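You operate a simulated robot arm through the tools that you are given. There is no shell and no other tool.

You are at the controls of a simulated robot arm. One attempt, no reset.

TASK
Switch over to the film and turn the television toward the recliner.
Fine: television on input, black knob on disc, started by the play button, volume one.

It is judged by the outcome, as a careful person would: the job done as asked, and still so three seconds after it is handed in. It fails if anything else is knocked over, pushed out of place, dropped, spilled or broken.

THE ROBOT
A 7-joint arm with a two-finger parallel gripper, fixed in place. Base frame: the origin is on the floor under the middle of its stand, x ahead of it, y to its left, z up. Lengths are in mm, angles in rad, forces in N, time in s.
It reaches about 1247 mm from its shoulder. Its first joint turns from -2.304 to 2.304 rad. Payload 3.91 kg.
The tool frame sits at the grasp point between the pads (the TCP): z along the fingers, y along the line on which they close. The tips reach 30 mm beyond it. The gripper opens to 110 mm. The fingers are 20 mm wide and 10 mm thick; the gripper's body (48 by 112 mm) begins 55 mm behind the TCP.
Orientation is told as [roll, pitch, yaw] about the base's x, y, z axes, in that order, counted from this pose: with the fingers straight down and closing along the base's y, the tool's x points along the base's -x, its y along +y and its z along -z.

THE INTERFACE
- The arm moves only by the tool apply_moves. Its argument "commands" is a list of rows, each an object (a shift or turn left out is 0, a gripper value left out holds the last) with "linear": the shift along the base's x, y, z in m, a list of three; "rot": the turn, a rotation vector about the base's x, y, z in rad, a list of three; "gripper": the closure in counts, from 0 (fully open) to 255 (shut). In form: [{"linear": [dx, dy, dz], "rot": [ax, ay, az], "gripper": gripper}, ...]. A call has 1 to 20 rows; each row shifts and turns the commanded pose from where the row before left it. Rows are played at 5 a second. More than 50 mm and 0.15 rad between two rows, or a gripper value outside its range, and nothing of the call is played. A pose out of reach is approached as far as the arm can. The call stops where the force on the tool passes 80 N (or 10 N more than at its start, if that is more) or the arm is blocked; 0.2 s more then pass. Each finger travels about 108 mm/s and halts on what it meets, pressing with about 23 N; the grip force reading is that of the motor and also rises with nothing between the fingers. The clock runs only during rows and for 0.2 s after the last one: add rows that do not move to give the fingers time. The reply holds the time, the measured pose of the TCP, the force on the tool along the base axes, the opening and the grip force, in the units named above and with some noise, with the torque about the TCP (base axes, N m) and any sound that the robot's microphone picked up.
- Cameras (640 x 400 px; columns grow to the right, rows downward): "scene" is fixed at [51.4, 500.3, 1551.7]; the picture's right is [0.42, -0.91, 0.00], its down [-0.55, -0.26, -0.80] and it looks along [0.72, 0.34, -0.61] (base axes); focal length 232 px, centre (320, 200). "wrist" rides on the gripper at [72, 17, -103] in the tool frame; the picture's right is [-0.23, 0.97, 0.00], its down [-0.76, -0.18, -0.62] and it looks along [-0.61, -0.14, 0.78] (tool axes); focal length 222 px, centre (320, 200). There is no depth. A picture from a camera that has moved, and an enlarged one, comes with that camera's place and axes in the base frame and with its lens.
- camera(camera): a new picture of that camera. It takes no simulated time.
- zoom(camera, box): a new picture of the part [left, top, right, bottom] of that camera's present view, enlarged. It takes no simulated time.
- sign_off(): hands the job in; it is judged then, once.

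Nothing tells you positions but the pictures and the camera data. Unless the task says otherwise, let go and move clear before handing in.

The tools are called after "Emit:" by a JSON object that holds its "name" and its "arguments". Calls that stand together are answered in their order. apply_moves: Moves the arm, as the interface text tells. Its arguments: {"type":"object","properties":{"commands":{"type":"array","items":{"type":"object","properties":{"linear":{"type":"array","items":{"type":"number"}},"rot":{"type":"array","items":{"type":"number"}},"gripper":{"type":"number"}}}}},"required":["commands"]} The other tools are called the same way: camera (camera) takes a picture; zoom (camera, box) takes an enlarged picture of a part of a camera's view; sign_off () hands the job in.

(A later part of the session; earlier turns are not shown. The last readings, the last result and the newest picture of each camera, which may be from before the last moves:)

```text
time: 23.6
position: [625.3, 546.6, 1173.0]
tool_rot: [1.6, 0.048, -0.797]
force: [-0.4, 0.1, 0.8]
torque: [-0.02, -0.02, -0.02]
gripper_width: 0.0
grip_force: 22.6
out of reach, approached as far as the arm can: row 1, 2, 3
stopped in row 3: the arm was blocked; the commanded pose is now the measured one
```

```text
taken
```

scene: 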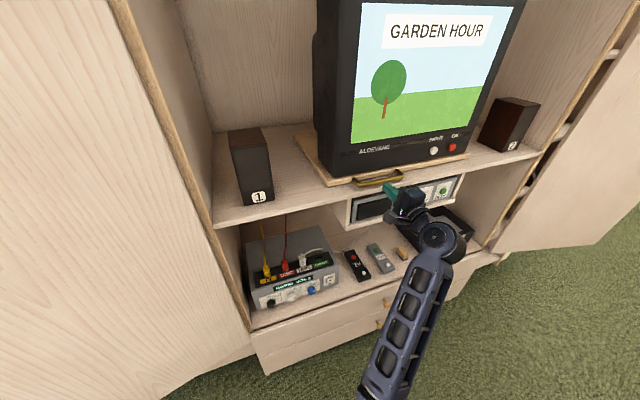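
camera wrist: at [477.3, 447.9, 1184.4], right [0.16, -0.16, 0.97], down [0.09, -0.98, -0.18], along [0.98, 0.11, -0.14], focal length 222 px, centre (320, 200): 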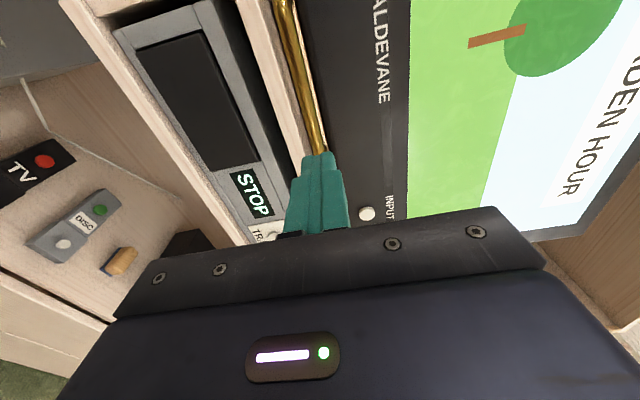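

The elbow has swung low and left, which is why the arm jams. I'll go back to a fingers-down pose like the start (elbow up), without the big yaw, and re-approach from there.

Emit:
{"name": "apply_moves", "arguments": {"commands": [{"linear": [-0.027, 0.0, 0.02], "rot": [-0.1, 0.1, 0]}, {"linear": [-0.027, 0.0, 0.02], "rot": [-0.1, 0.1, 0]}, {"linear": [-0.027, 0.0, 0.02], "rot": [-0.1, 0.1, 0]}, {"linear": [-0.027, 0.0, 0.02], "rot": [-0.1, 0.1, 0]}, {"linear": [-0.027, 0.0, 0.02], "rot": [-0.1, 0.1, 0]}, {"linear": [-0.027, 0.0, 0.02], "rot": [-0.1, 0.1, 0]}, {"linear": [-0.027, 0.0, 0.02], "rot": [-0.1, 0.1, 0]}, {"linear": [-0.027, 0.0, 0.02], "rot": [-0.1, 0.1, 0]}, {"linear": [-0.027, 0.0, 0.02], "rot": [-0.1, 0.1, 0]}, {"linear": [-0.027, 0.0, 0.02], "rot": [-0.1, 0.1, 0]}, {"linear": [-0.027, 0.0, 0.02], "rot": [-0.1, 0.1, 0]}]}}

Emit:
{"name": "camera", "arguments": {"camera": "scene"}}

Emit:
{"name": "camera", "arguments": {"camera": "wrist"}}

```text
time: 26.0
position: [325.2, 549.4, 1392.4]
tool_rot: [0.04, -0.011, -0.83]
force: [0.5, -0.2, -0.2]
torque: [-0.02, 0.01, 0.02]
gripper_width: 0.2
grip_force: 23.1
```

```text
taken
```

scene: 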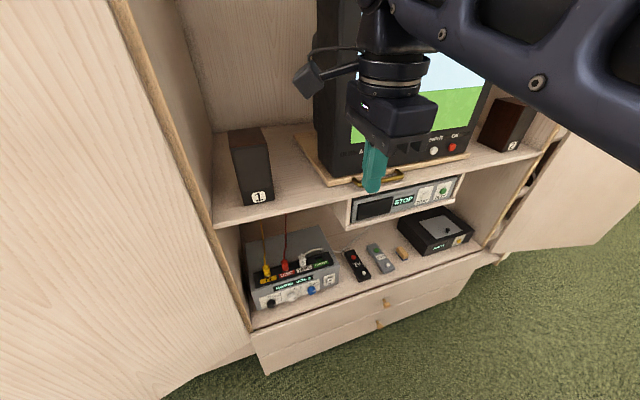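

```text
taken
camera wrist: at [285.9, 611.3, 1496.1], right [0.87, 0.49, 0.04], down [0.36, -0.69, 0.62], along [0.33, -0.53, -0.78], focal length 222 px, centre (320, 200)
```

wrist: 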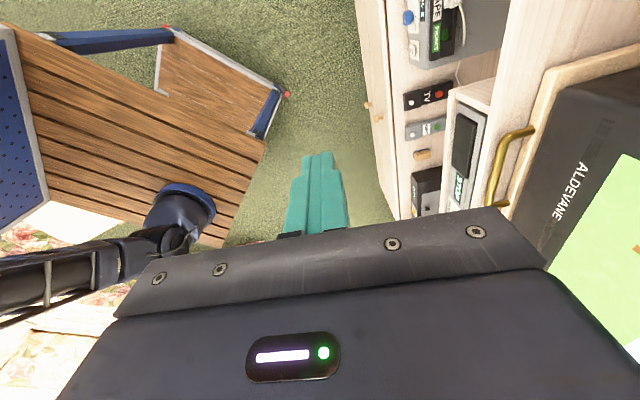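

The elbow is up again. I'll move toward the right front of the TV while tilting the fingers only about 45°, which is enough to press buttons.

Emit:
{"name": "apply_moves", "arguments": {"commands": [{"linear": [0.0365, -0.0235, -0.0056], "rot": [0.05, -0.05, 0.004]}, {"linear": [0.0365, -0.0235, -0.0056], "rot": [0.05, -0.05, 0.004]}, {"linear": [0.0365, -0.0235, -0.0056], "rot": [0.05, -0.05, 0.004]}, {"linear": [0.0365, -0.0235, -0.0056], "rot": [0.05, -0.05, 0.004]}, {"linear": [0.0365, -0.0235, -0.0056], "rot": [0.05, -0.05, 0.004]}, {"linear": [0.0365, -0.0235, -0.0056], "rot": [0.05, -0.05, 0.004]}, {"linear": [0.0365, -0.0235, -0.0056], "rot": [0.05, -0.05, 0.004]}, {"linear": [0.0365, -0.0235, -0.0056], "rot": [0.05, -0.05, 0.004]}, {"linear": [0.0365, -0.0235, -0.0056], "rot": [0.05, -0.05, 0.004]}, {"linear": [0.0365, -0.0235, -0.0056], "rot": [0.05, -0.05, 0.004]}, {"linear": [0.0365, -0.0235, -0.0056], "rot": [0.05, -0.05, 0.004]}]}}

Emit:
{"name": "camera", "arguments": {"camera": "scene"}}

Emit:
{"name": "camera", "arguments": {"camera": "wrist"}}

```text
time: 28.4
position: [728.0, 290.9, 1330.2]
tool_rot: [0.82, 0.009, -0.782]
force: [-0.9, 0.0, -0.4]
torque: [-0.06, -0.02, -0.06]
gripper_width: 0.2
grip_force: 23.2
```

```text
taken
```

scene: 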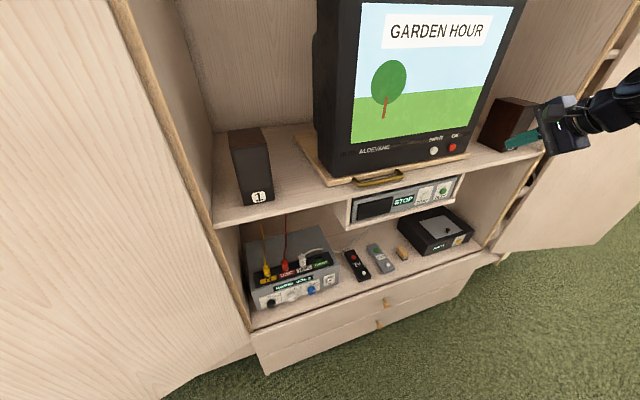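

```text
taken
camera wrist: at [632.5, 294.2, 1412.9], right [0.63, 0.31, 0.71], down [0.13, -0.95, 0.29], along [0.76, -0.09, -0.64], focal length 222 px, centre (320, 200)
```

wrist: 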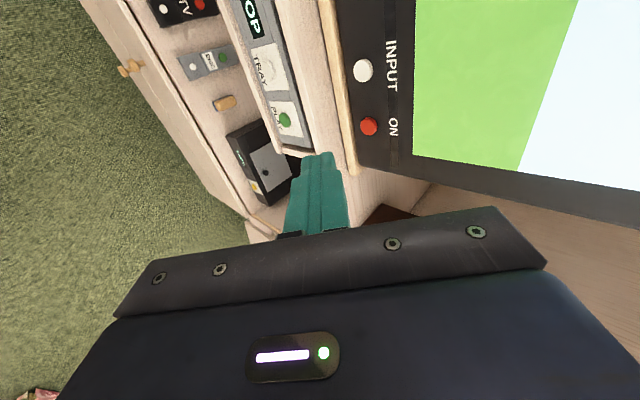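

Reached cleanly. INPUT is at about (882, 455, 1205). I'll come in just in front of it.

Emit:
{"name": "apply_moves", "arguments": {"commands": [{"linear": [0.0216, 0.0236, -0.0224]}, {"linear": [0.0216, 0.0236, -0.0224]}, {"linear": [0.0216, 0.0236, -0.0224]}, {"linear": [0.0216, 0.0236, -0.0224]}, {"linear": [0.0216, 0.0236, -0.0224]}, {"linear": [0, 0, 0]}]}}

Emit:
{"name": "zoom", "arguments": {"camera": "wrist", "box": [240, 40, 440, 240]}}

Emit:
{"name": "zoom", "arguments": {"camera": "scene", "box": [380, 100, 540, 200]}}

```text
time: 29.8
position: [835.2, 408.4, 1217.8]
tool_rot: [0.821, 0.009, -0.783]
force: [-0.1, -0.4, 0.4]
torque: [0.01, -0.01, -0.03]
gripper_width: 0.0
grip_force: 23.0
```

```text
2.00 times, centred on (340, 140) of wrist
camera zoom: at [740.1, 412.1, 1301.5], right [0.63, 0.31, 0.71], down [0.13, -0.95, 0.29], along [0.76, -0.09, -0.64], focal length 444 px, centre (280, 320)
```

zoom: 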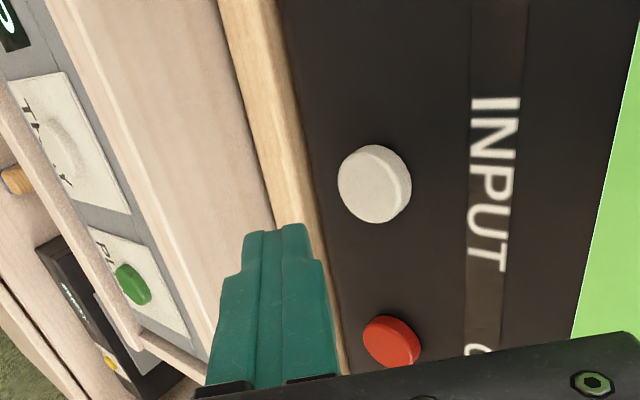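

```text
4.00 times, centred on (460, 150) of scene
camera zoom: at [51.4, 500.3, 1551.7], right [0.42, -0.91, 0.0], down [-0.55, -0.26, -0.8], along [0.72, 0.34, -0.61], focal length 926 px, centre (-240, 400)
```

zoom: 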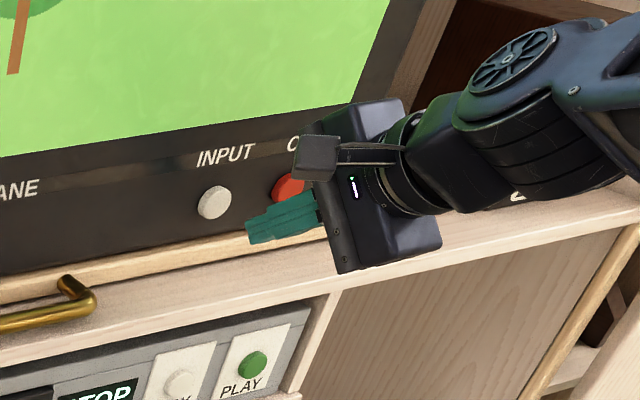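

The tip lines up with INPUT within about 3 mm, with roughly 37 mm to go. I'll advance carefully.

Emit:
{"name": "apply_moves", "arguments": {"commands": [{"linear": [0.0045, 0.0055, 0]}, {"linear": [0.0045, 0.0055, 0]}, {"linear": [0.0045, 0.0055, 0]}, {"linear": [0.0045, 0.0055, 0]}, {"linear": [0.002, 0.002, 0]}, {"linear": [0.002, 0.002, 0]}]}}

Emit:
{"name": "zoom", "arguments": {"camera": "wrist", "box": [240, 40, 440, 240]}}

```text
time: 31.2
position: [860.5, 433.8, 1218.7]
tool_rot: [0.819, 0.009, -0.786]
force: [-1.4, -0.7, 0.2]
torque: [0.0, -0.02, 0.04]
gripper_width: 0.0
grip_force: 22.9
```

```text
2.00 times, centred on (340, 140) of wrist
camera zoom: at [763.9, 438.0, 1301.1], right [0.63, 0.31, 0.71], down [0.13, -0.95, 0.29], along [0.76, -0.09, -0.64], focal length 444 px, centre (280, 320)
```

zoom: 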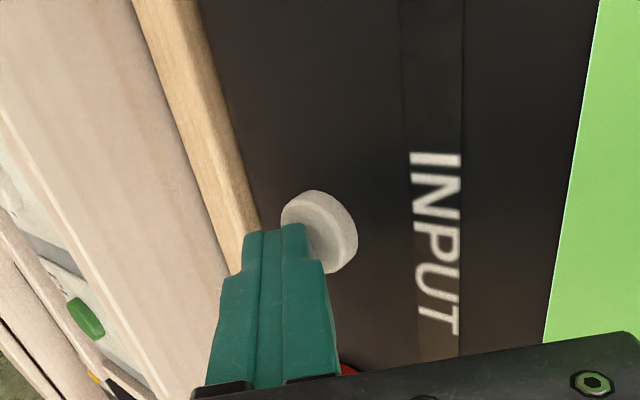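

Emit:
{"name": "apply_moves", "arguments": {"commands": [{"linear": [0.002, 0.002, 0]}, {"linear": [0.002, 0.002, 0]}]}}

```text
time: 31.8
position: [862.8, 436.2, 1217.9]
tool_rot: [0.819, 0.008, -0.785]
force: [-4.0, -7.9, -0.6]
torque: [-0.12, 0.05, -0.05]
gripper_width: 0.0
grip_force: 22.6
heard: click
```

I heard a click, so I'll back off and check the screen.

Emit:
{"name": "apply_moves", "arguments": {"commands": [{"linear": [-0.01, -0.01, 0]}, {"linear": [-0.02, -0.02, 0]}, {"linear": [-0.02, -0.02, 0.005]}]}}

Emit:
{"name": "camera", "arguments": {"camera": "scene"}}

Emit:
{"name": "camera", "arguments": {"camera": "wrist"}}

```text
time: 32.6
position: [814.0, 387.3, 1222.9]
tool_rot: [0.819, 0.011, -0.783]
force: [0.2, 0.3, 0.2]
torque: [0.02, -0.04, -0.04]
gripper_width: 0.0
grip_force: 22.4
```

```text
taken
```

scene: 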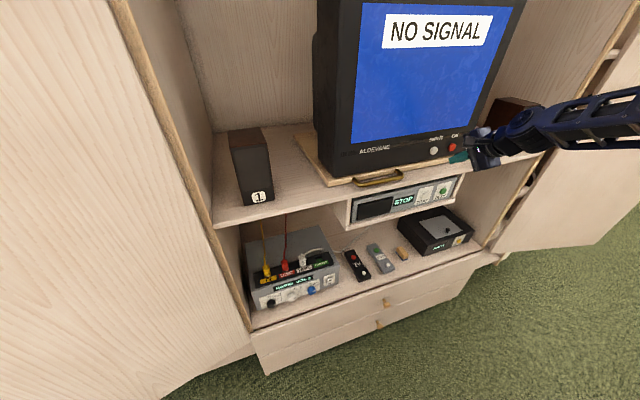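

```text
taken
camera wrist: at [718.5, 391.3, 1306.1], right [0.64, 0.31, 0.71], down [0.13, -0.95, 0.29], along [0.76, -0.09, -0.64], focal length 222 px, centre (320, 200)
```

wrist: 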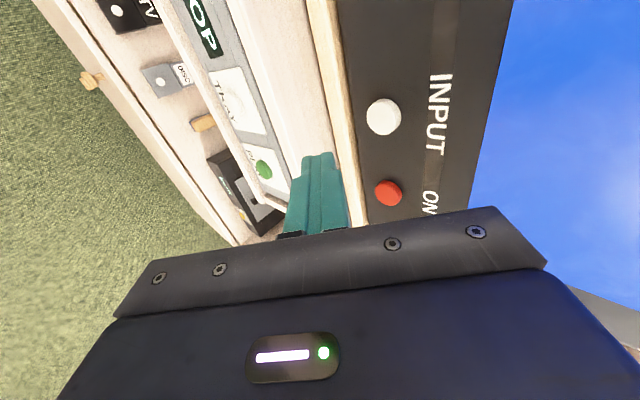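

The TV now shows the blue "NO SIGNAL" input screen. Next is PLAY on the disc player: I'll move back, right and down, and flatten the tool to clear the shelf edge.

Emit:
{"name": "apply_moves", "arguments": {"commands": [{"linear": [-0.01, -0.03, -0.01], "rot": [0.0707, -0.0707, 0]}, {"linear": [0.0, -0.02, -0.037], "rot": [0.0707, -0.0707, 0]}, {"linear": [0.004, -0.016, -0.038], "rot": [0.0707, -0.0707, 0]}, {"linear": [0.004, -0.016, -0.038], "rot": [0.0707, -0.0707, 0]}, {"linear": [0, 0, 0]}]}}

Emit:
{"name": "camera", "arguments": {"camera": "scene"}}

Emit:
{"name": "camera", "arguments": {"camera": "wrist"}}

```text
time: 33.8
position: [811.1, 310.4, 1108.0]
tool_rot: [1.221, 0.005, -0.781]
force: [0.3, -0.4, -0.3]
torque: [-0.01, -0.03, 0.01]
gripper_width: 0.1
grip_force: 23.2
out of reach, approached as far as the arm can: row 2
```

```text
taken
```

scene: 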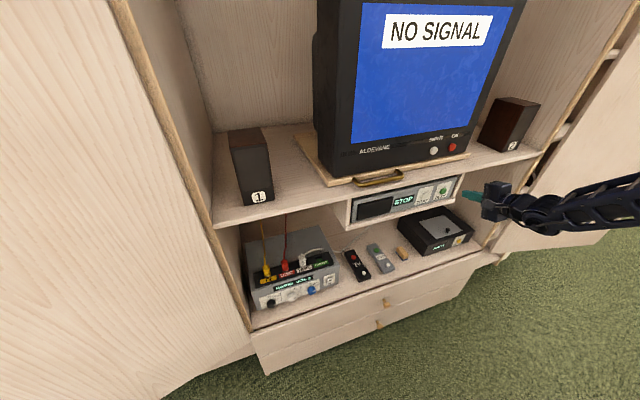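

```text
taken
camera wrist: at [696.1, 295.8, 1159.4], right [0.4, 0.07, 0.91], down [0.09, -1.0, 0.04], along [0.91, 0.06, -0.41], focal length 222 px, centre (320, 200)
```

wrist: 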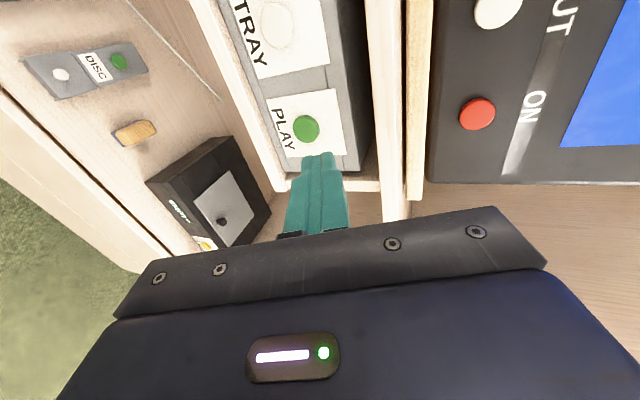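

PLAY now triangulates to (895, 383, 1048) with both cameras agreeing. I'll approach it straight on.

Emit:
{"name": "apply_moves", "arguments": {"commands": [{"linear": [0.0118, 0.008, -0.0198]}, {"linear": [0.0118, 0.008, -0.0198]}, {"linear": [0.0118, 0.008, -0.0198]}, {"linear": [0.0, 0.0, 0.0]}]}}

Emit:
{"name": "zoom", "arguments": {"camera": "wrist", "box": [220, 40, 420, 240]}}

Emit:
{"name": "zoom", "arguments": {"camera": "scene", "box": [400, 130, 560, 230]}}

```text
time: 34.8
position: [847.1, 336.6, 1051.8]
tool_rot: [1.22, 0.006, -0.779]
force: [0.8, 0.4, 1.2]
torque: [0.0, -0.01, -0.03]
gripper_width: 0.0
grip_force: 22.4
```

```text
2.00 times, centred on (320, 140) of wrist
camera zoom: at [731.9, 321.3, 1102.3], right [0.4, 0.07, 0.91], down [0.09, -1.0, 0.04], along [0.91, 0.06, -0.41], focal length 444 px, centre (320, 320)
```

zoom: 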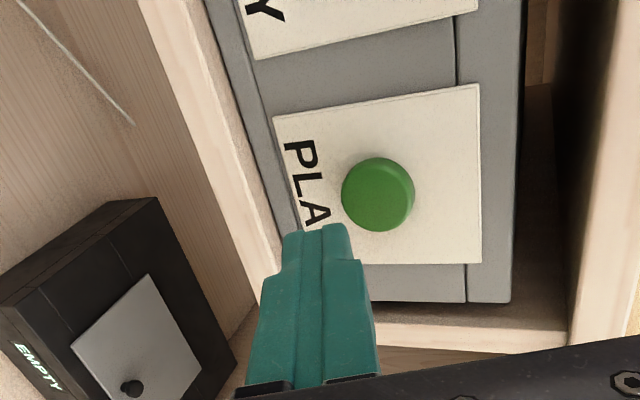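

```text
4.00 times, centred on (480, 180) of scene
camera zoom: at [51.4, 500.3, 1551.7], right [0.42, -0.91, 0.0], down [-0.55, -0.26, -0.8], along [0.72, 0.34, -0.61], focal length 926 px, centre (-320, 280)
```

zoom: 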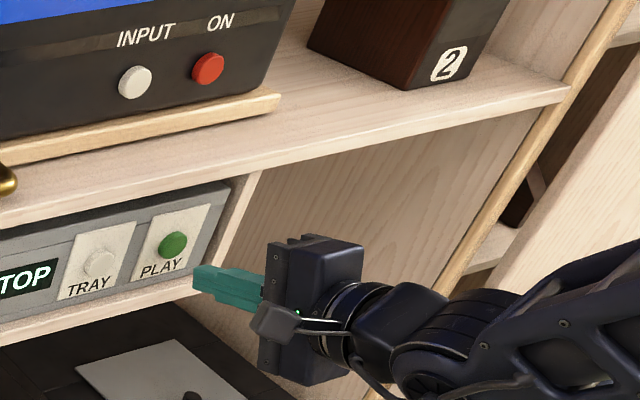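

Emit:
{"name": "apply_moves", "arguments": {"commands": [{"linear": [0.005, 0.005, 0]}, {"linear": [0.005, 0.005, 0]}, {"linear": [0.005, 0.005, 0]}, {"linear": [0.005, 0.005, 0]}, {"linear": [0.002, 0.002, 0]}]}}

Emit:
{"name": "zoom", "arguments": {"camera": "wrist", "box": [220, 40, 420, 240]}}

```text
time: 36.0
position: [867.3, 358.5, 1049.8]
tool_rot: [1.219, 0.007, -0.781]
force: [-1.0, -1.6, 0.0]
torque: [-0.02, 0.05, 0.02]
gripper_width: 0.0
grip_force: 23.0
heard: click
```

```text
2.00 times, centred on (320, 140) of wrist
camera zoom: at [753.2, 342.4, 1101.4], right [0.4, 0.07, 0.91], down [0.09, -1.0, 0.04], along [0.91, 0.06, -0.41], focal length 444 px, centre (320, 320)
```

zoom: 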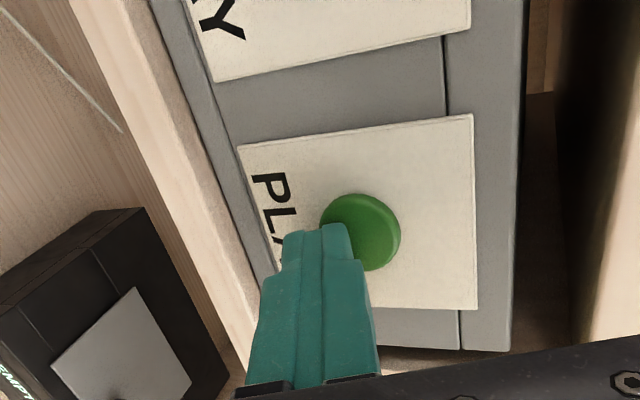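

A click was heard on PLAY, so I'll back straight off and look at the displays.

Emit:
{"name": "apply_moves", "arguments": {"commands": [{"linear": [-0.01, -0.01, 0]}, {"linear": [-0.02, -0.02, 0]}, {"linear": [-0.03, -0.03, 0]}, {"linear": [-0.03, -0.03, 0]}]}}

Emit:
{"name": "camera", "arguments": {"camera": "scene"}}

Emit:
{"name": "zoom", "arguments": {"camera": "scene", "box": [320, 150, 480, 250]}}

Emit:
{"name": "camera", "arguments": {"camera": "wrist"}}

```text
time: 37.0
position: [779.3, 266.6, 1050.5]
tool_rot: [1.218, 0.006, -0.781]
force: [0.1, 0.3, 0.4]
torque: [0.01, -0.04, 0.04]
gripper_width: 0.1
grip_force: 22.9
```

```text
taken
```

scene: 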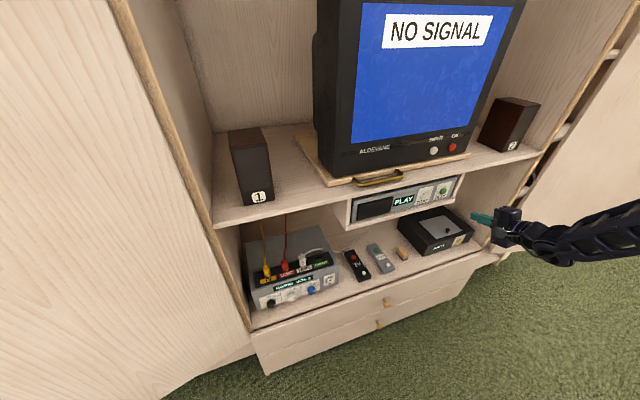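

```text
4.00 times, centred on (400, 200) of scene
camera zoom: at [51.4, 500.3, 1551.7], right [0.42, -0.91, 0.0], down [-0.55, -0.26, -0.8], along [0.72, 0.34, -0.61], focal length 926 px, centre (0, 200)
```

zoom: 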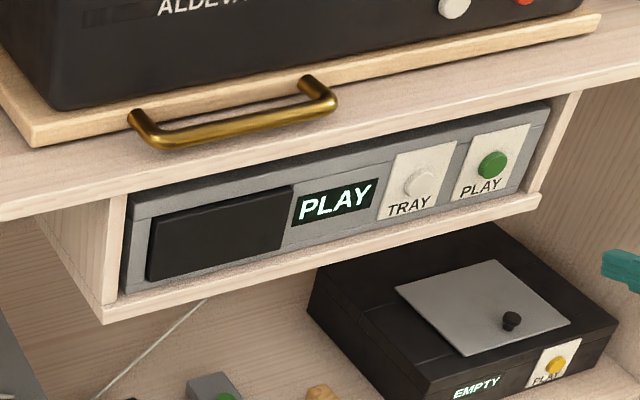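

```text
taken
camera wrist: at [663.7, 252.0, 1102.4], right [0.4, 0.07, 0.91], down [0.09, -1.0, 0.04], along [0.91, 0.06, -0.41], focal length 222 px, centre (320, 200)
```

wrist: 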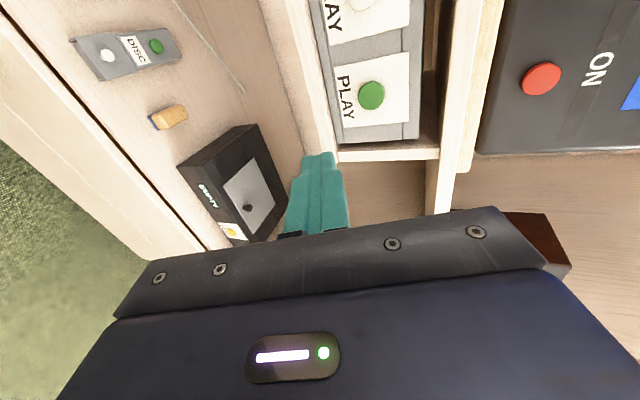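

The player now reads PLAY; the TV still says NO SIGNAL because the amp is on RADIO. Next I'll move left and down in front of the amplifier, elbow up, to see how well I can reach the knobs.

Emit:
{"name": "apply_moves", "arguments": {"commands": [{"linear": [-0.03, 0.03, -0.015]}, {"linear": [-0.03, 0.03, -0.015]}, {"linear": [-0.03, 0.03, -0.015]}, {"linear": [-0.03, 0.03, -0.015]}, {"linear": [-0.03, 0.03, -0.015]}, {"linear": [-0.03, 0.03, -0.015]}, {"linear": [-0.03, 0.03, -0.015]}]}}

Emit:
{"name": "camera", "arguments": {"camera": "scene"}}

Emit:
{"name": "camera", "arguments": {"camera": "wrist"}}

```text
time: 38.8
position: [633.7, 425.5, 965.2]
tool_rot: [1.235, 0.049, -0.908]
force: [-1.1, 1.8, 0.1]
torque: [-0.09, -0.03, -0.12]
gripper_width: 0.0
grip_force: 22.7
stopped in row 7: the arm was blocked; the commanded pose is now the measured one
```

```text
taken
```

scene: 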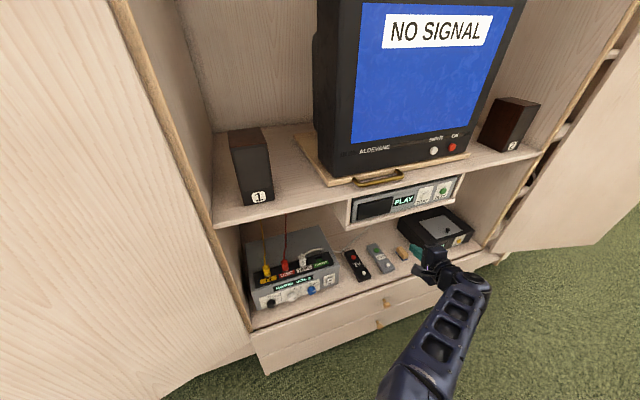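

```text
taken
camera wrist: at [519.6, 423.5, 1018.0], right [0.42, -0.02, 0.91], down [-0.04, -1.0, 0.0], along [0.91, -0.04, -0.42], focal length 222 px, centre (320, 200)
```

wrist: 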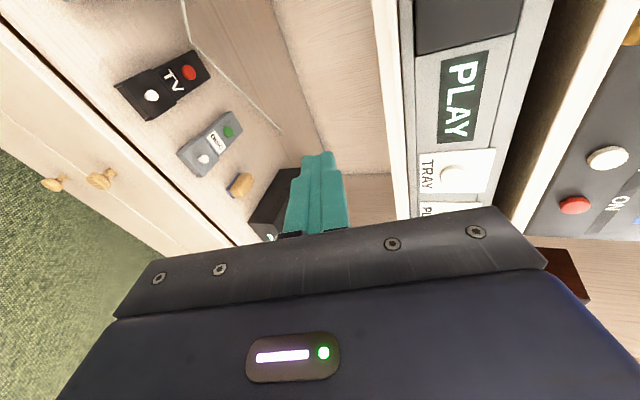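

The arm folded awkwardly again on that transit. I'll return to the high fingers-down pose (elbow up and back), then reach down to the amplifier from there.

Emit:
{"name": "apply_moves", "arguments": {"commands": [{"linear": [-0.02, 0.0, 0.038], "rot": [-0.0794, 0.0794, 0.011]}, {"linear": [-0.025, 0.008, 0.038], "rot": [-0.0794, 0.0794, 0.011]}, {"linear": [-0.025, 0.008, 0.038], "rot": [-0.0794, 0.0794, 0.011]}, {"linear": [-0.025, 0.008, 0.038], "rot": [-0.0794, 0.0794, 0.011]}, {"linear": [-0.025, 0.008, 0.038], "rot": [-0.0794, 0.0794, 0.011]}, {"linear": [-0.025, 0.012, 0.038], "rot": [-0.0794, 0.0794, 0.011]}, {"linear": [-0.025, 0.012, 0.038], "rot": [-0.0794, 0.0794, 0.011]}, {"linear": [-0.025, 0.012, 0.038], "rot": [-0.0794, 0.0794, 0.011]}, {"linear": [-0.025, 0.012, 0.038], "rot": [-0.0794, 0.0794, 0.011]}, {"linear": [-0.025, 0.012, 0.038], "rot": [-0.0794, 0.0794, 0.011]}, {"linear": [-0.025, 0.012, 0.038], "rot": [-0.0794, 0.0794, 0.011]}]}}

Emit:
{"name": "camera", "arguments": {"camera": "scene"}}

Emit:
{"name": "camera", "arguments": {"camera": "wrist"}}

```text
time: 41.2
position: [366.6, 532.3, 1385.5]
tool_rot: [0.003, -0.032, -0.778]
force: [0.4, -0.2, 0.5]
torque: [0.03, -0.05, 0.01]
gripper_width: 0.0
grip_force: 23.0
```

```text
taken
```

scene: 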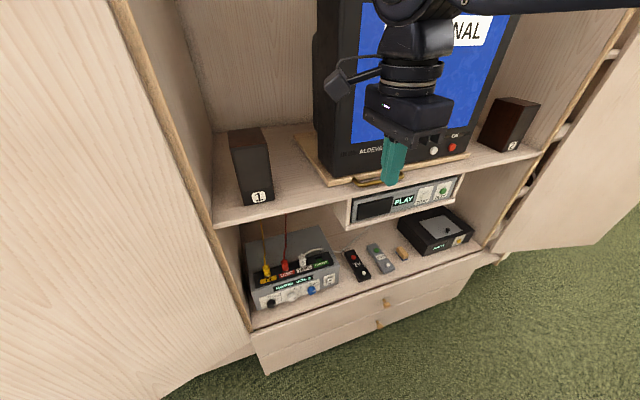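

```text
taken
camera wrist: at [325.5, 595.7, 1485.8], right [0.85, 0.53, 0.01], down [0.4, -0.65, 0.65], along [0.35, -0.54, -0.76], focal length 222 px, centre (320, 200)
```

wrist: 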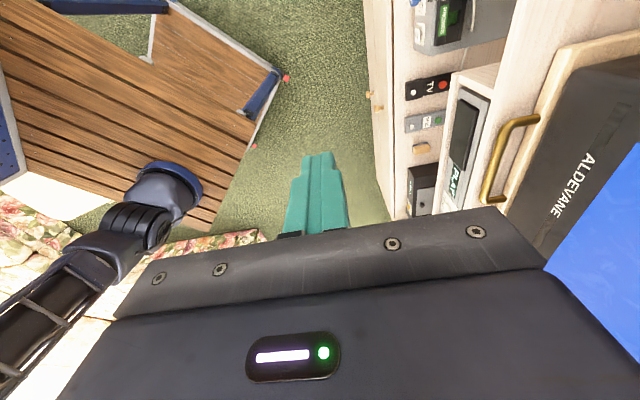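

Elbow is up and back again, and I estimate my shoulder at about (100, -200, 940). Now I'll descend in front of the amplifier while tilting.

Emit:
{"name": "apply_moves", "arguments": {"commands": [{"linear": [-0.002, 0.014, -0.043], "rot": [0.039, -0.039, 0]}, {"linear": [-0.002, 0.014, -0.043], "rot": [0.039, -0.039, 0]}, {"linear": [-0.002, 0.014, -0.043], "rot": [0.039, -0.039, 0]}, {"linear": [-0.002, 0.014, -0.043], "rot": [0.039, -0.039, 0]}, {"linear": [-0.002, 0.014, -0.043], "rot": [0.039, -0.039, 0]}, {"linear": [-0.002, 0.014, -0.043], "rot": [0.039, -0.039, 0]}, {"linear": [-0.002, 0.014, -0.043], "rot": [0.039, -0.039, 0]}]}}

Emit:
{"name": "camera", "arguments": {"camera": "scene"}}

Emit:
{"name": "camera", "arguments": {"camera": "wrist"}}

```text
time: 42.8
position: [351.7, 627.7, 1080.1]
tool_rot: [0.391, -0.029, -0.79]
force: [0.4, 0.3, 0.9]
torque: [0.02, 0.02, 0.02]
gripper_width: 0.0
grip_force: 22.9
```

```text
taken
```

scene: 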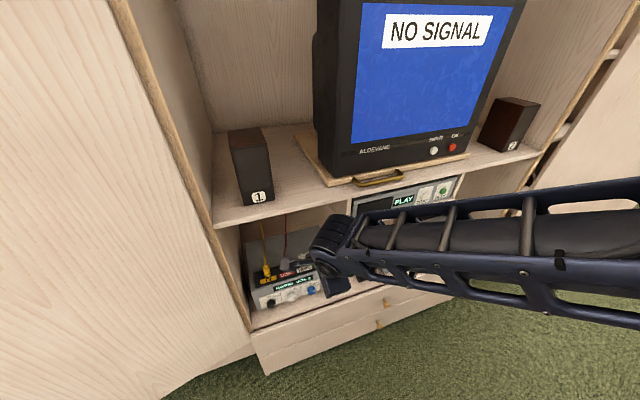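

```text
taken
camera wrist: at [281.8, 663.6, 1179.6], right [0.79, 0.48, 0.38], down [0.24, -0.81, 0.53], along [0.56, -0.33, -0.76], focal length 222 px, centre (320, 200)
```

wrist: 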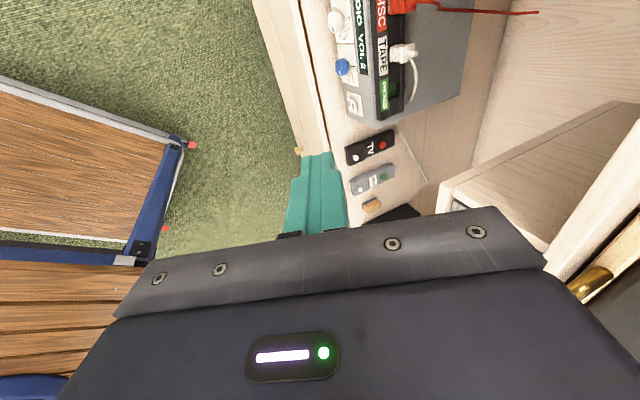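

The forearm now extends freely. I'll rotate toward a grip orientation for the white volume knob (tool from slightly right and above, fingers straddling the knob) while descending, opening the fingers partway.

Emit:
{"name": "apply_moves", "arguments": {"commands": [{"linear": [0.0084, 0.009, -0.0405], "rot": [0.01291, -0.09461, 0.10017], "gripper": 110}, {"linear": [0.0084, 0.009, -0.0405], "rot": [0.01291, -0.09461, 0.10017]}, {"linear": [0.0084, 0.009, -0.0405], "rot": [0.01291, -0.09461, 0.10017]}, {"linear": [0.0084, 0.009, -0.0405], "rot": [0.01291, -0.09461, 0.10017]}, {"linear": [0.0084, 0.009, -0.0405], "rot": [0.01291, -0.09461, 0.10017]}]}}

Emit:
{"name": "camera", "arguments": {"camera": "scene"}}

Emit:
{"name": "camera", "arguments": {"camera": "wrist"}}

```text
time: 44.0
position: [393.3, 675.4, 879.3]
tool_rot: [0.702, -0.396, -0.347]
force: [-0.5, 0.7, -0.3]
torque: [0.01, 0.05, 0.02]
gripper_width: 62.6
grip_force: 0.1
```

```text
taken
```

scene: 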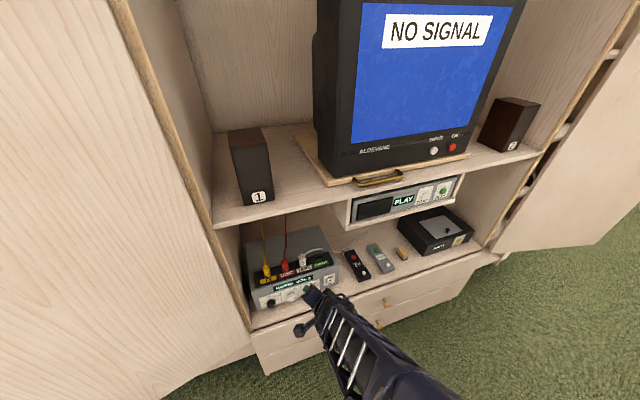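

```text
taken
camera wrist: at [280.8, 657.6, 934.2], right [0.22, 0.71, 0.67], down [0.35, -0.7, 0.63], along [0.91, 0.09, -0.4], focal length 222 px, centre (320, 200)
```

wrist: 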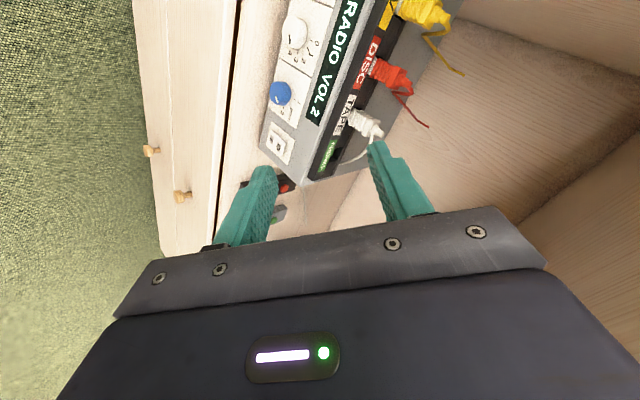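

Emit:
{"name": "apply_moves", "arguments": {"commands": [{"linear": [0.008, 0.011, -0.0405], "rot": [0.01291, -0.09461, 0.10017]}, {"linear": [0.008, 0.011, -0.0405], "rot": [0.01291, -0.09461, 0.10017]}, {"linear": [0.008, 0.011, -0.0405], "rot": [0.01291, -0.09461, 0.10017]}, {"linear": [0.008, 0.011, -0.0405], "rot": [0.01291, -0.09461, 0.10017]}, {"linear": [0.008, 0.011, -0.0405], "rot": [0.01291, -0.09461, 0.10017]}]}}

Emit:
{"name": "camera", "arguments": {"camera": "scene"}}

Emit:
{"name": "camera", "arguments": {"camera": "wrist"}}

```text
time: 45.2
position: [430.7, 730.6, 677.4]
tool_rot: [0.858, -0.855, 0.07]
force: [0.0, 0.2, 1.2]
torque: [-0.03, -0.02, -0.04]
gripper_width: 62.6
grip_force: 0.0
```

```text
taken
```

scene: 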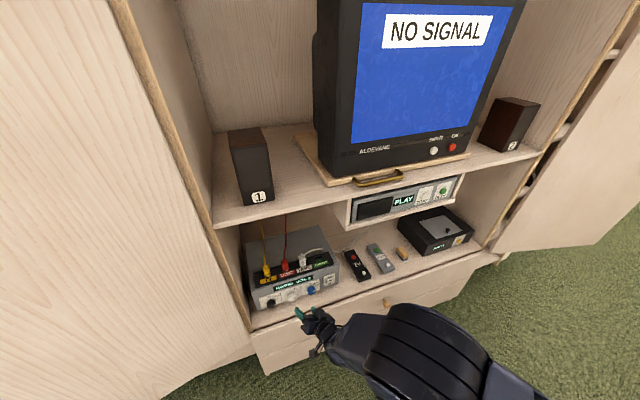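

```text
taken
camera wrist: at [329.2, 654.5, 674.8], right [-0.45, 0.61, 0.66], down [0.34, -0.57, 0.75], along [0.83, 0.56, 0.05], focal length 222 px, centre (320, 200)
```

wrist: 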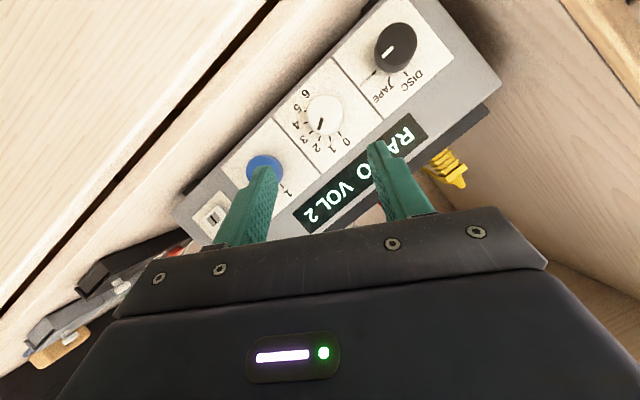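

I now have an excellent front view of all three knobs, so I'll zoom in to read the dials and their pointers.

Emit:
{"name": "zoom", "arguments": {"camera": "wrist", "box": [260, 60, 400, 180]}}

Emit:
{"name": "zoom", "arguments": {"camera": "wrist", "box": [340, 0, 480, 120]}}

Emit:
{"name": "zoom", "arguments": {"camera": "wrist", "box": [180, 110, 340, 240]}}

```text
3.33 times, centred on (330, 120) of wrist
camera zoom: at [329.2, 654.5, 674.8], right [-0.45, 0.61, 0.66], down [0.34, -0.57, 0.75], along [0.83, 0.56, 0.05], focal length 740 px, centre (287, 467)
```

zoom: 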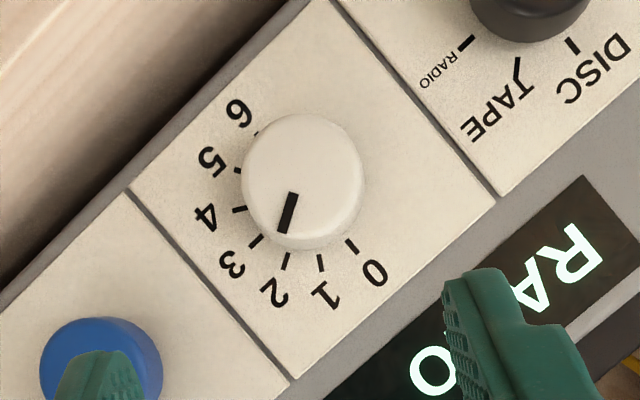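

```text
3.33 times, centred on (410, 60) of wrist
camera zoom: at [329.2, 654.5, 674.8], right [-0.45, 0.61, 0.66], down [0.34, -0.57, 0.75], along [0.83, 0.56, 0.05], focal length 740 px, centre (20, 667)
```

zoom: 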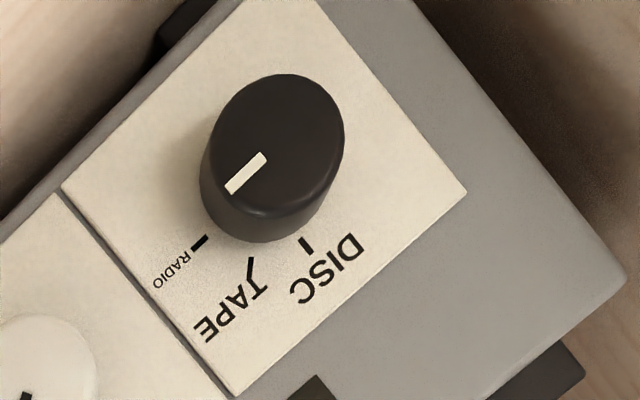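

```text
3.08 times, centred on (260, 175) of wrist
camera zoom: at [329.2, 654.5, 674.8], right [-0.45, 0.61, 0.66], down [0.34, -0.57, 0.75], along [0.83, 0.56, 0.05], focal length 684 px, centre (505, 277)
```

zoom: 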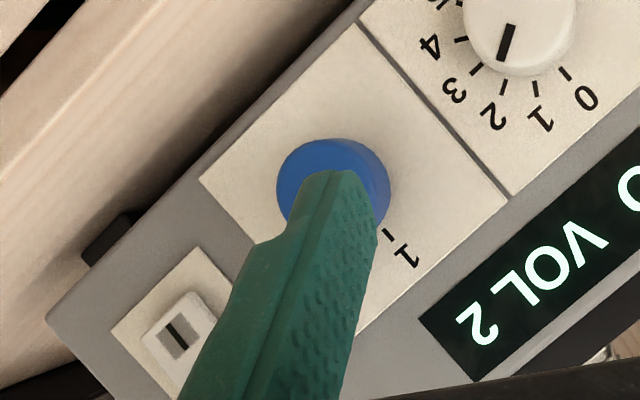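

The dials are clear. Volume runs 0–6 in 30° steps (0 at top, now 2), and black is DISC at top, TAPE at 45°, RADIO at 90°. I'm on line with the white knob, so I'll close in.

Emit:
{"name": "apply_moves", "arguments": {"commands": [{"linear": [0.0091, 0.0162, -0.008]}, {"linear": [0.0091, 0.0162, -0.008]}, {"linear": [0.0091, 0.0162, -0.008]}, {"linear": [0, 0, 0]}]}}

Emit:
{"name": "zoom", "arguments": {"camera": "wrist", "box": [200, 40, 440, 240]}}

Emit:
{"name": "zoom", "arguments": {"camera": "scene", "box": [230, 240, 390, 340]}}

```text
time: 46.2
position: [460.4, 777.1, 651.9]
tool_rot: [0.857, -0.851, 0.07]
force: [-0.2, 0.3, 0.5]
torque: [0.0, -0.01, 0.02]
gripper_width: 62.4
grip_force: 0.1
```

```text
2.00 times, centred on (320, 140) of wrist
camera zoom: at [358.6, 701.7, 650.2], right [-0.45, 0.61, 0.66], down [0.34, -0.57, 0.75], along [0.83, 0.56, 0.05], focal length 444 px, centre (320, 320)
```

zoom: 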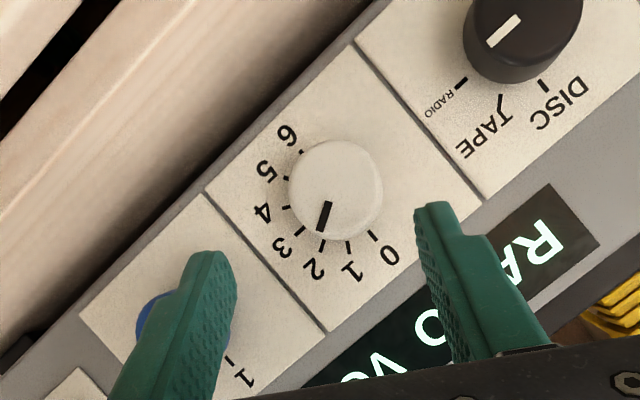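

```text
4.00 times, centred on (310, 290) of scene
camera zoom: at [51.4, 500.3, 1551.7], right [0.42, -0.91, 0.0], down [-0.55, -0.26, -0.8], along [0.72, 0.34, -0.61], focal length 926 px, centre (360, -160)
```

zoom: 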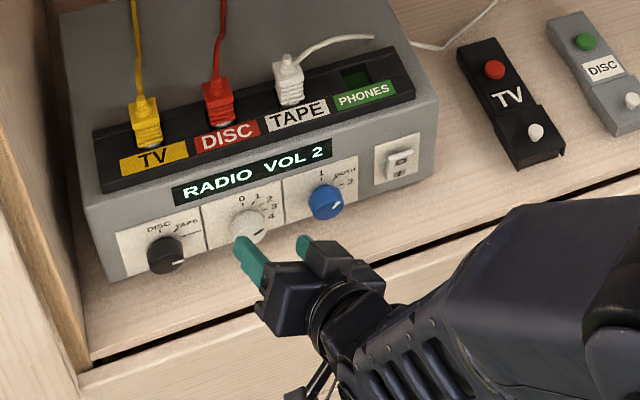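

Emit:
{"name": "apply_moves", "arguments": {"commands": [{"linear": [0.0049, 0.0107, -0.0046]}, {"linear": [0.0049, 0.0107, -0.0046]}, {"linear": [0.0049, 0.0107, -0.0046]}, {"linear": [0.0049, 0.0107, -0.0046]}, {"linear": [0, 0, 0]}]}}

Emit:
{"name": "zoom", "arguments": {"camera": "wrist", "box": [200, 40, 440, 240]}}

Emit:
{"name": "zoom", "arguments": {"camera": "scene", "box": [230, 240, 390, 340]}}

```text
time: 47.4
position: [477.8, 818.4, 632.7]
tool_rot: [0.858, -0.849, 0.07]
force: [-19.1, -38.4, 18.3]
torque: [1.37, -0.06, 0.88]
gripper_width: 61.2
grip_force: 0.0
```

```text
2.00 times, centred on (320, 140) of wrist
camera zoom: at [375.9, 742.8, 631.0], right [-0.45, 0.61, 0.66], down [0.34, -0.57, 0.75], along [0.83, 0.56, 0.05], focal length 444 px, centre (320, 320)
```

zoom: 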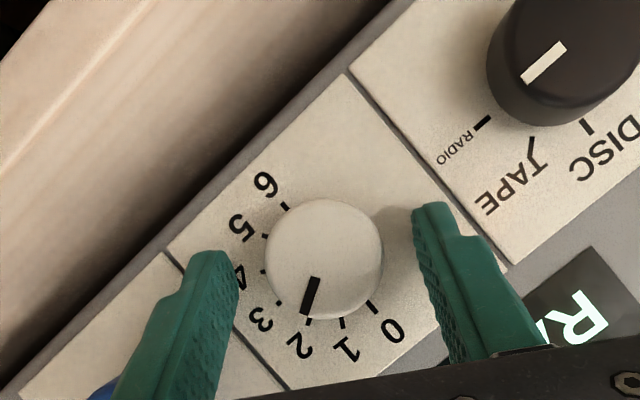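

```text
4.00 times, centred on (310, 290) of scene
camera zoom: at [51.4, 500.3, 1551.7], right [0.42, -0.91, 0.0], down [-0.55, -0.26, -0.8], along [0.72, 0.34, -0.61], focal length 926 px, centre (360, -160)
```

zoom: 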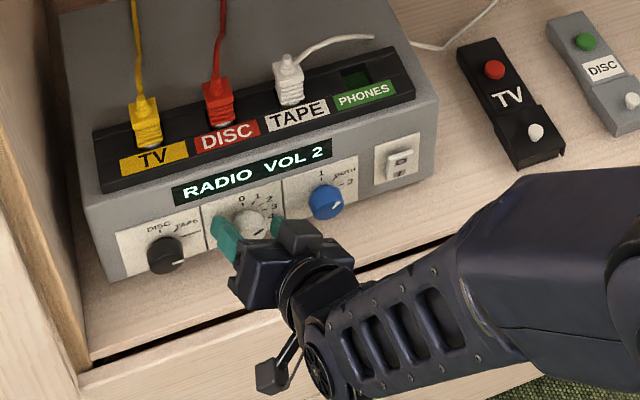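

The fingertips touched the amp panel (so the panel is at d ≈ 947). I'll back off a few millimetres, then close gently on the knob.

Emit:
{"name": "apply_moves", "arguments": {"commands": [{"linear": [-0.0035, -0.0035, 0.0]}, {"linear": [0, 0, 0]}]}}

Emit:
{"name": "zoom", "arguments": {"camera": "scene", "box": [230, 220, 390, 320]}}

```text
time: 48.0
position: [476.5, 815.6, 633.5]
tool_rot: [0.858, -0.852, 0.069]
force: [0.4, 0.6, 0.3]
torque: [-0.02, -0.02, 0.02]
gripper_width: 62.9
grip_force: 0.0
```

```text
4.00 times, centred on (310, 270) of scene
camera zoom: at [51.4, 500.3, 1551.7], right [0.42, -0.91, 0.0], down [-0.55, -0.26, -0.8], along [0.72, 0.34, -0.61], focal length 926 px, centre (360, -80)
```

zoom: 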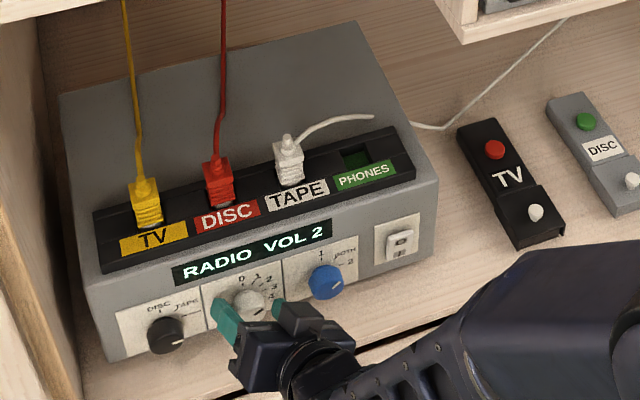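

The amp hasn't moved. Closing on the white knob now.

Emit:
{"name": "apply_moves", "arguments": {"commands": [{"gripper": 170}, {"gripper": 200}, {"gripper": 200}]}}

Emit:
{"name": "zoom", "arguments": {"camera": "wrist", "box": [200, 40, 440, 240]}}

```text
time: 48.8
position: [475.1, 816.6, 635.1]
tool_rot: [0.862, -0.853, 0.07]
force: [-5.5, 13.8, 6.0]
torque: [0.16, 0.03, 0.34]
gripper_width: 37.3
grip_force: 44.8
```

```text
2.00 times, centred on (320, 140) of wrist
camera zoom: at [372.8, 741.4, 632.4], right [-0.45, 0.61, 0.66], down [0.34, -0.57, 0.75], along [0.83, 0.56, 0.05], focal length 444 px, centre (320, 320)
```

zoom: 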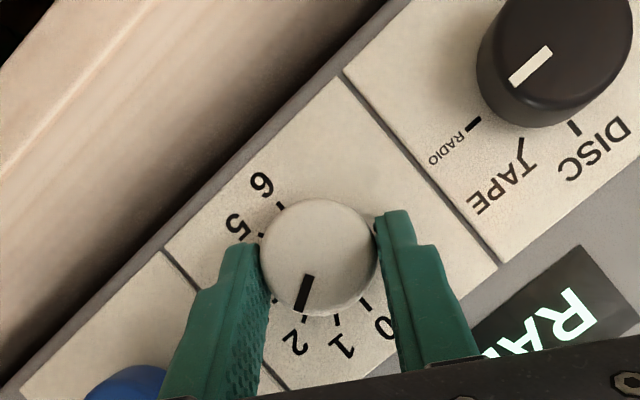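

I have a firm grip at 37 mm. I'll rotate the tool 30° counter-clockwise (seen from the front) about the knob's axis: volume 2 → 1.

Emit:
{"name": "apply_moves", "arguments": {"commands": [{"linear": [-0.001, 0.001, 0.0007], "rot": [-0.0926, -0.0926, 0]}, {"linear": [-0.00105, 0.00105, 0.0005], "rot": [-0.0926, -0.0926, 0]}, {"linear": [-0.0011, 0.0011, 0.0003], "rot": [-0.0926, -0.0926, 0]}, {"linear": [-0.0011, 0.0011, 0.0001], "rot": [-0.0926, -0.0926, 0]}, {"linear": [0, 0, 0]}]}}

Emit:
{"name": "zoom", "arguments": {"camera": "wrist", "box": [200, 40, 440, 240]}}

Emit:
{"name": "zoom", "arguments": {"camera": "scene", "box": [230, 220, 390, 320]}}

```text
time: 50.0
position: [471.4, 820.7, 636.5]
tool_rot: [-0.007, -1.051, 0.792]
force: [-0.9, 29.6, 5.4]
torque: [0.22, 0.13, 0.51]
gripper_width: 37.0
grip_force: 44.5
```

```text
2.00 times, centred on (320, 140) of wrist
camera zoom: at [371.0, 742.7, 624.0], right [-0.61, 0.77, 0.19], down [0.01, -0.24, 0.97], along [0.79, 0.59, 0.14], focal length 444 px, centre (320, 320)
```

zoom: 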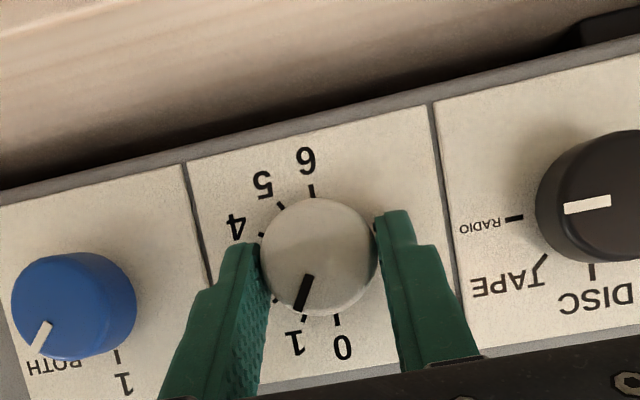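

```text
4.00 times, centred on (310, 270) of scene
camera zoom: at [51.4, 500.3, 1551.7], right [0.42, -0.91, 0.0], down [-0.55, -0.26, -0.8], along [0.72, 0.34, -0.61], focal length 926 px, centre (360, -80)
```

zoom: 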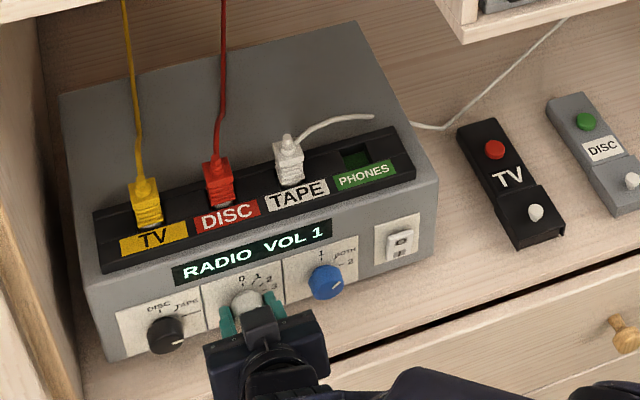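

The display now reads "VOL 1". I'll relieve the side load, open the fingers, and back straight out.

Emit:
{"name": "apply_moves", "arguments": {"commands": [{"linear": [0, 0.002, 0.0004]}, {"gripper": 110}, {"gripper": 110}, {"linear": [-0.007, -0.007, 0]}, {"linear": [-0.01, -0.01, 0]}, {"linear": [-0.02, -0.02, 0.005]}]}}

Emit:
{"name": "camera", "arguments": {"camera": "wrist"}}

Emit:
{"name": "zoom", "arguments": {"camera": "scene", "box": [230, 220, 390, 320]}}

```text
time: 51.4
position: [436.7, 785.5, 643.3]
tool_rot: [-0.002, -1.05, 0.788]
force: [-0.4, 0.0, 0.4]
torque: [0.01, -0.02, 0.04]
gripper_width: 62.5
grip_force: 0.1
```

```text
taken
camera wrist: at [335.6, 708.3, 630.2], right [-0.61, 0.77, 0.2], down [0.01, -0.24, 0.97], along [0.79, 0.59, 0.14], focal length 222 px, centre (320, 200)
```

wrist: 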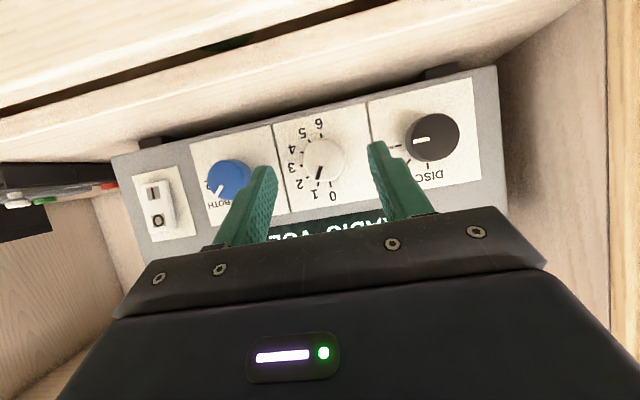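

```text
4.00 times, centred on (310, 270) of scene
camera zoom: at [51.4, 500.3, 1551.7], right [0.42, -0.91, 0.0], down [-0.55, -0.26, -0.8], along [0.72, 0.34, -0.61], focal length 926 px, centre (360, -80)
```

zoom: 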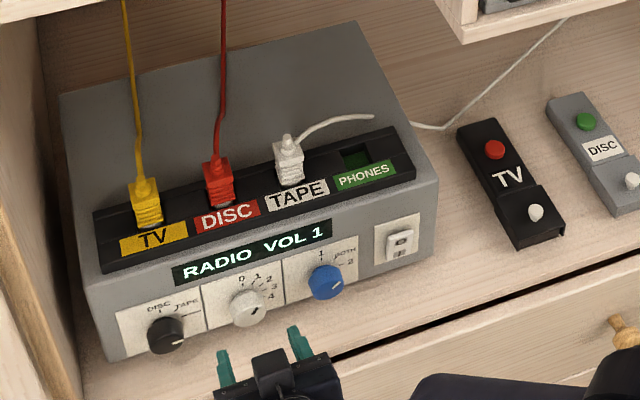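

Volume is set to 1. For the black knob I'll turn the tool back clockwise to get turning room and move over in front of it.

Emit:
{"name": "apply_moves", "arguments": {"commands": [{"linear": [-0.0056, 0.0049, 0.0006], "rot": [0.097, 0.097, 0]}, {"linear": [-0.0056, 0.0049, 0.0006], "rot": [0.097, 0.097, 0]}, {"linear": [-0.0056, 0.0049, 0.0006], "rot": [0.097, 0.097, 0]}, {"linear": [-0.0056, 0.0049, 0.0006], "rot": [0.097, 0.097, 0]}, {"linear": [-0.0056, 0.0049, 0.0006], "rot": [0.097, 0.097, 0]}, {"linear": [-0.0056, 0.0049, 0.0006], "rot": [0.097, 0.097, 0]}, {"linear": [-0.0056, 0.0049, 0.0006], "rot": [0.097, 0.097, 0]}, {"linear": [0, 0, 0]}]}}

Emit:
{"name": "camera", "arguments": {"camera": "wrist"}}

Emit:
{"name": "zoom", "arguments": {"camera": "scene", "box": [210, 230, 402, 350]}}

```text
time: 53.2
position: [396.4, 820.3, 645.7]
tool_rot: [1.235, -0.52, -0.175]
force: [0.1, 1.1, 0.4]
torque: [-0.02, -0.01, 0.0]
gripper_width: 62.6
grip_force: 0.0
```

```text
taken
camera wrist: at [294.0, 743.2, 652.9], right [-0.2, 0.36, 0.91], down [0.52, -0.75, 0.41], along [0.83, 0.55, -0.04], focal length 222 px, centre (320, 200)
```

wrist: 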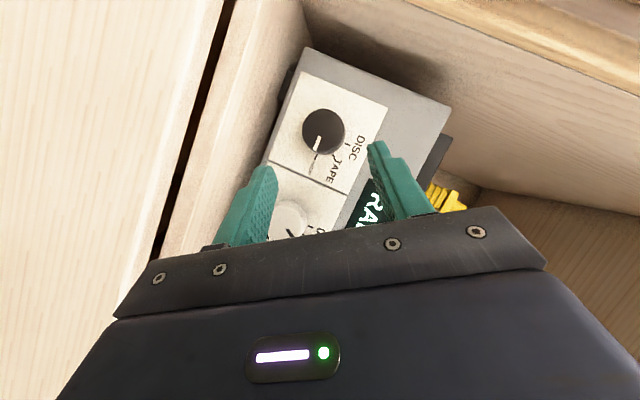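

```text
3.33 times, centred on (306, 290) of scene
camera zoom: at [51.4, 500.3, 1551.7], right [0.42, -0.91, 0.0], down [-0.55, -0.26, -0.8], along [0.72, 0.34, -0.61], focal length 772 px, centre (367, -100)
```

zoom: 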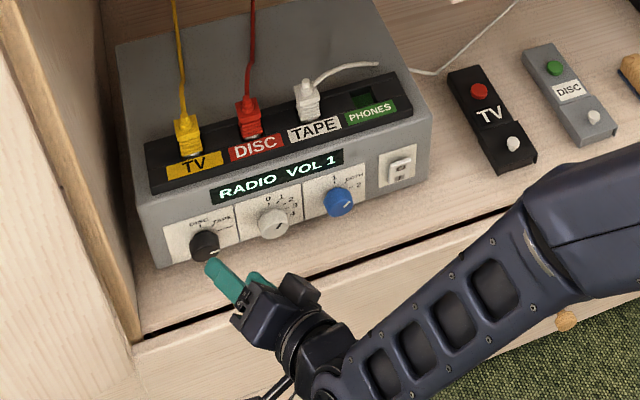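

Emit:
{"name": "apply_moves", "arguments": {"commands": [{"linear": [0.004, 0.0109, -0.0027]}, {"linear": [0.004, 0.0109, -0.0027]}, {"linear": [0.004, 0.0109, -0.0027]}, {"linear": [0.004, 0.0109, -0.0027]}, {"linear": [0, 0, 0]}]}}

Emit:
{"name": "zoom", "arguments": {"camera": "wrist", "box": [200, 40, 440, 240]}}

```text
time: 54.4
position: [411.8, 864.2, 635.8]
tool_rot: [1.236, -0.524, -0.175]
force: [-0.6, -0.5, -0.6]
torque: [0.0, -0.03, 0.01]
gripper_width: 62.3
grip_force: 0.0
```

```text
2.00 times, centred on (320, 140) of wrist
camera zoom: at [309.5, 787.0, 642.5], right [-0.2, 0.36, 0.91], down [0.52, -0.75, 0.41], along [0.83, 0.56, -0.04], focal length 444 px, centre (320, 320)
```

zoom: 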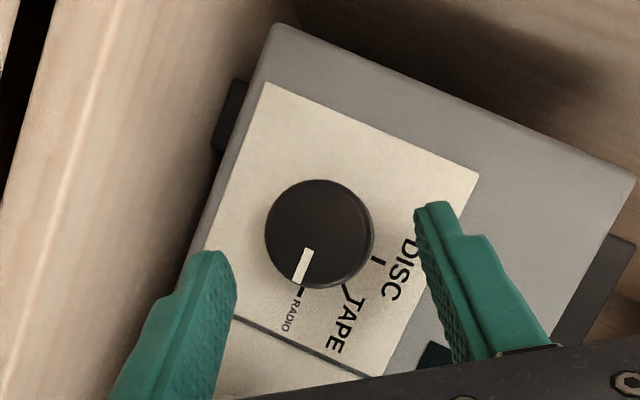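

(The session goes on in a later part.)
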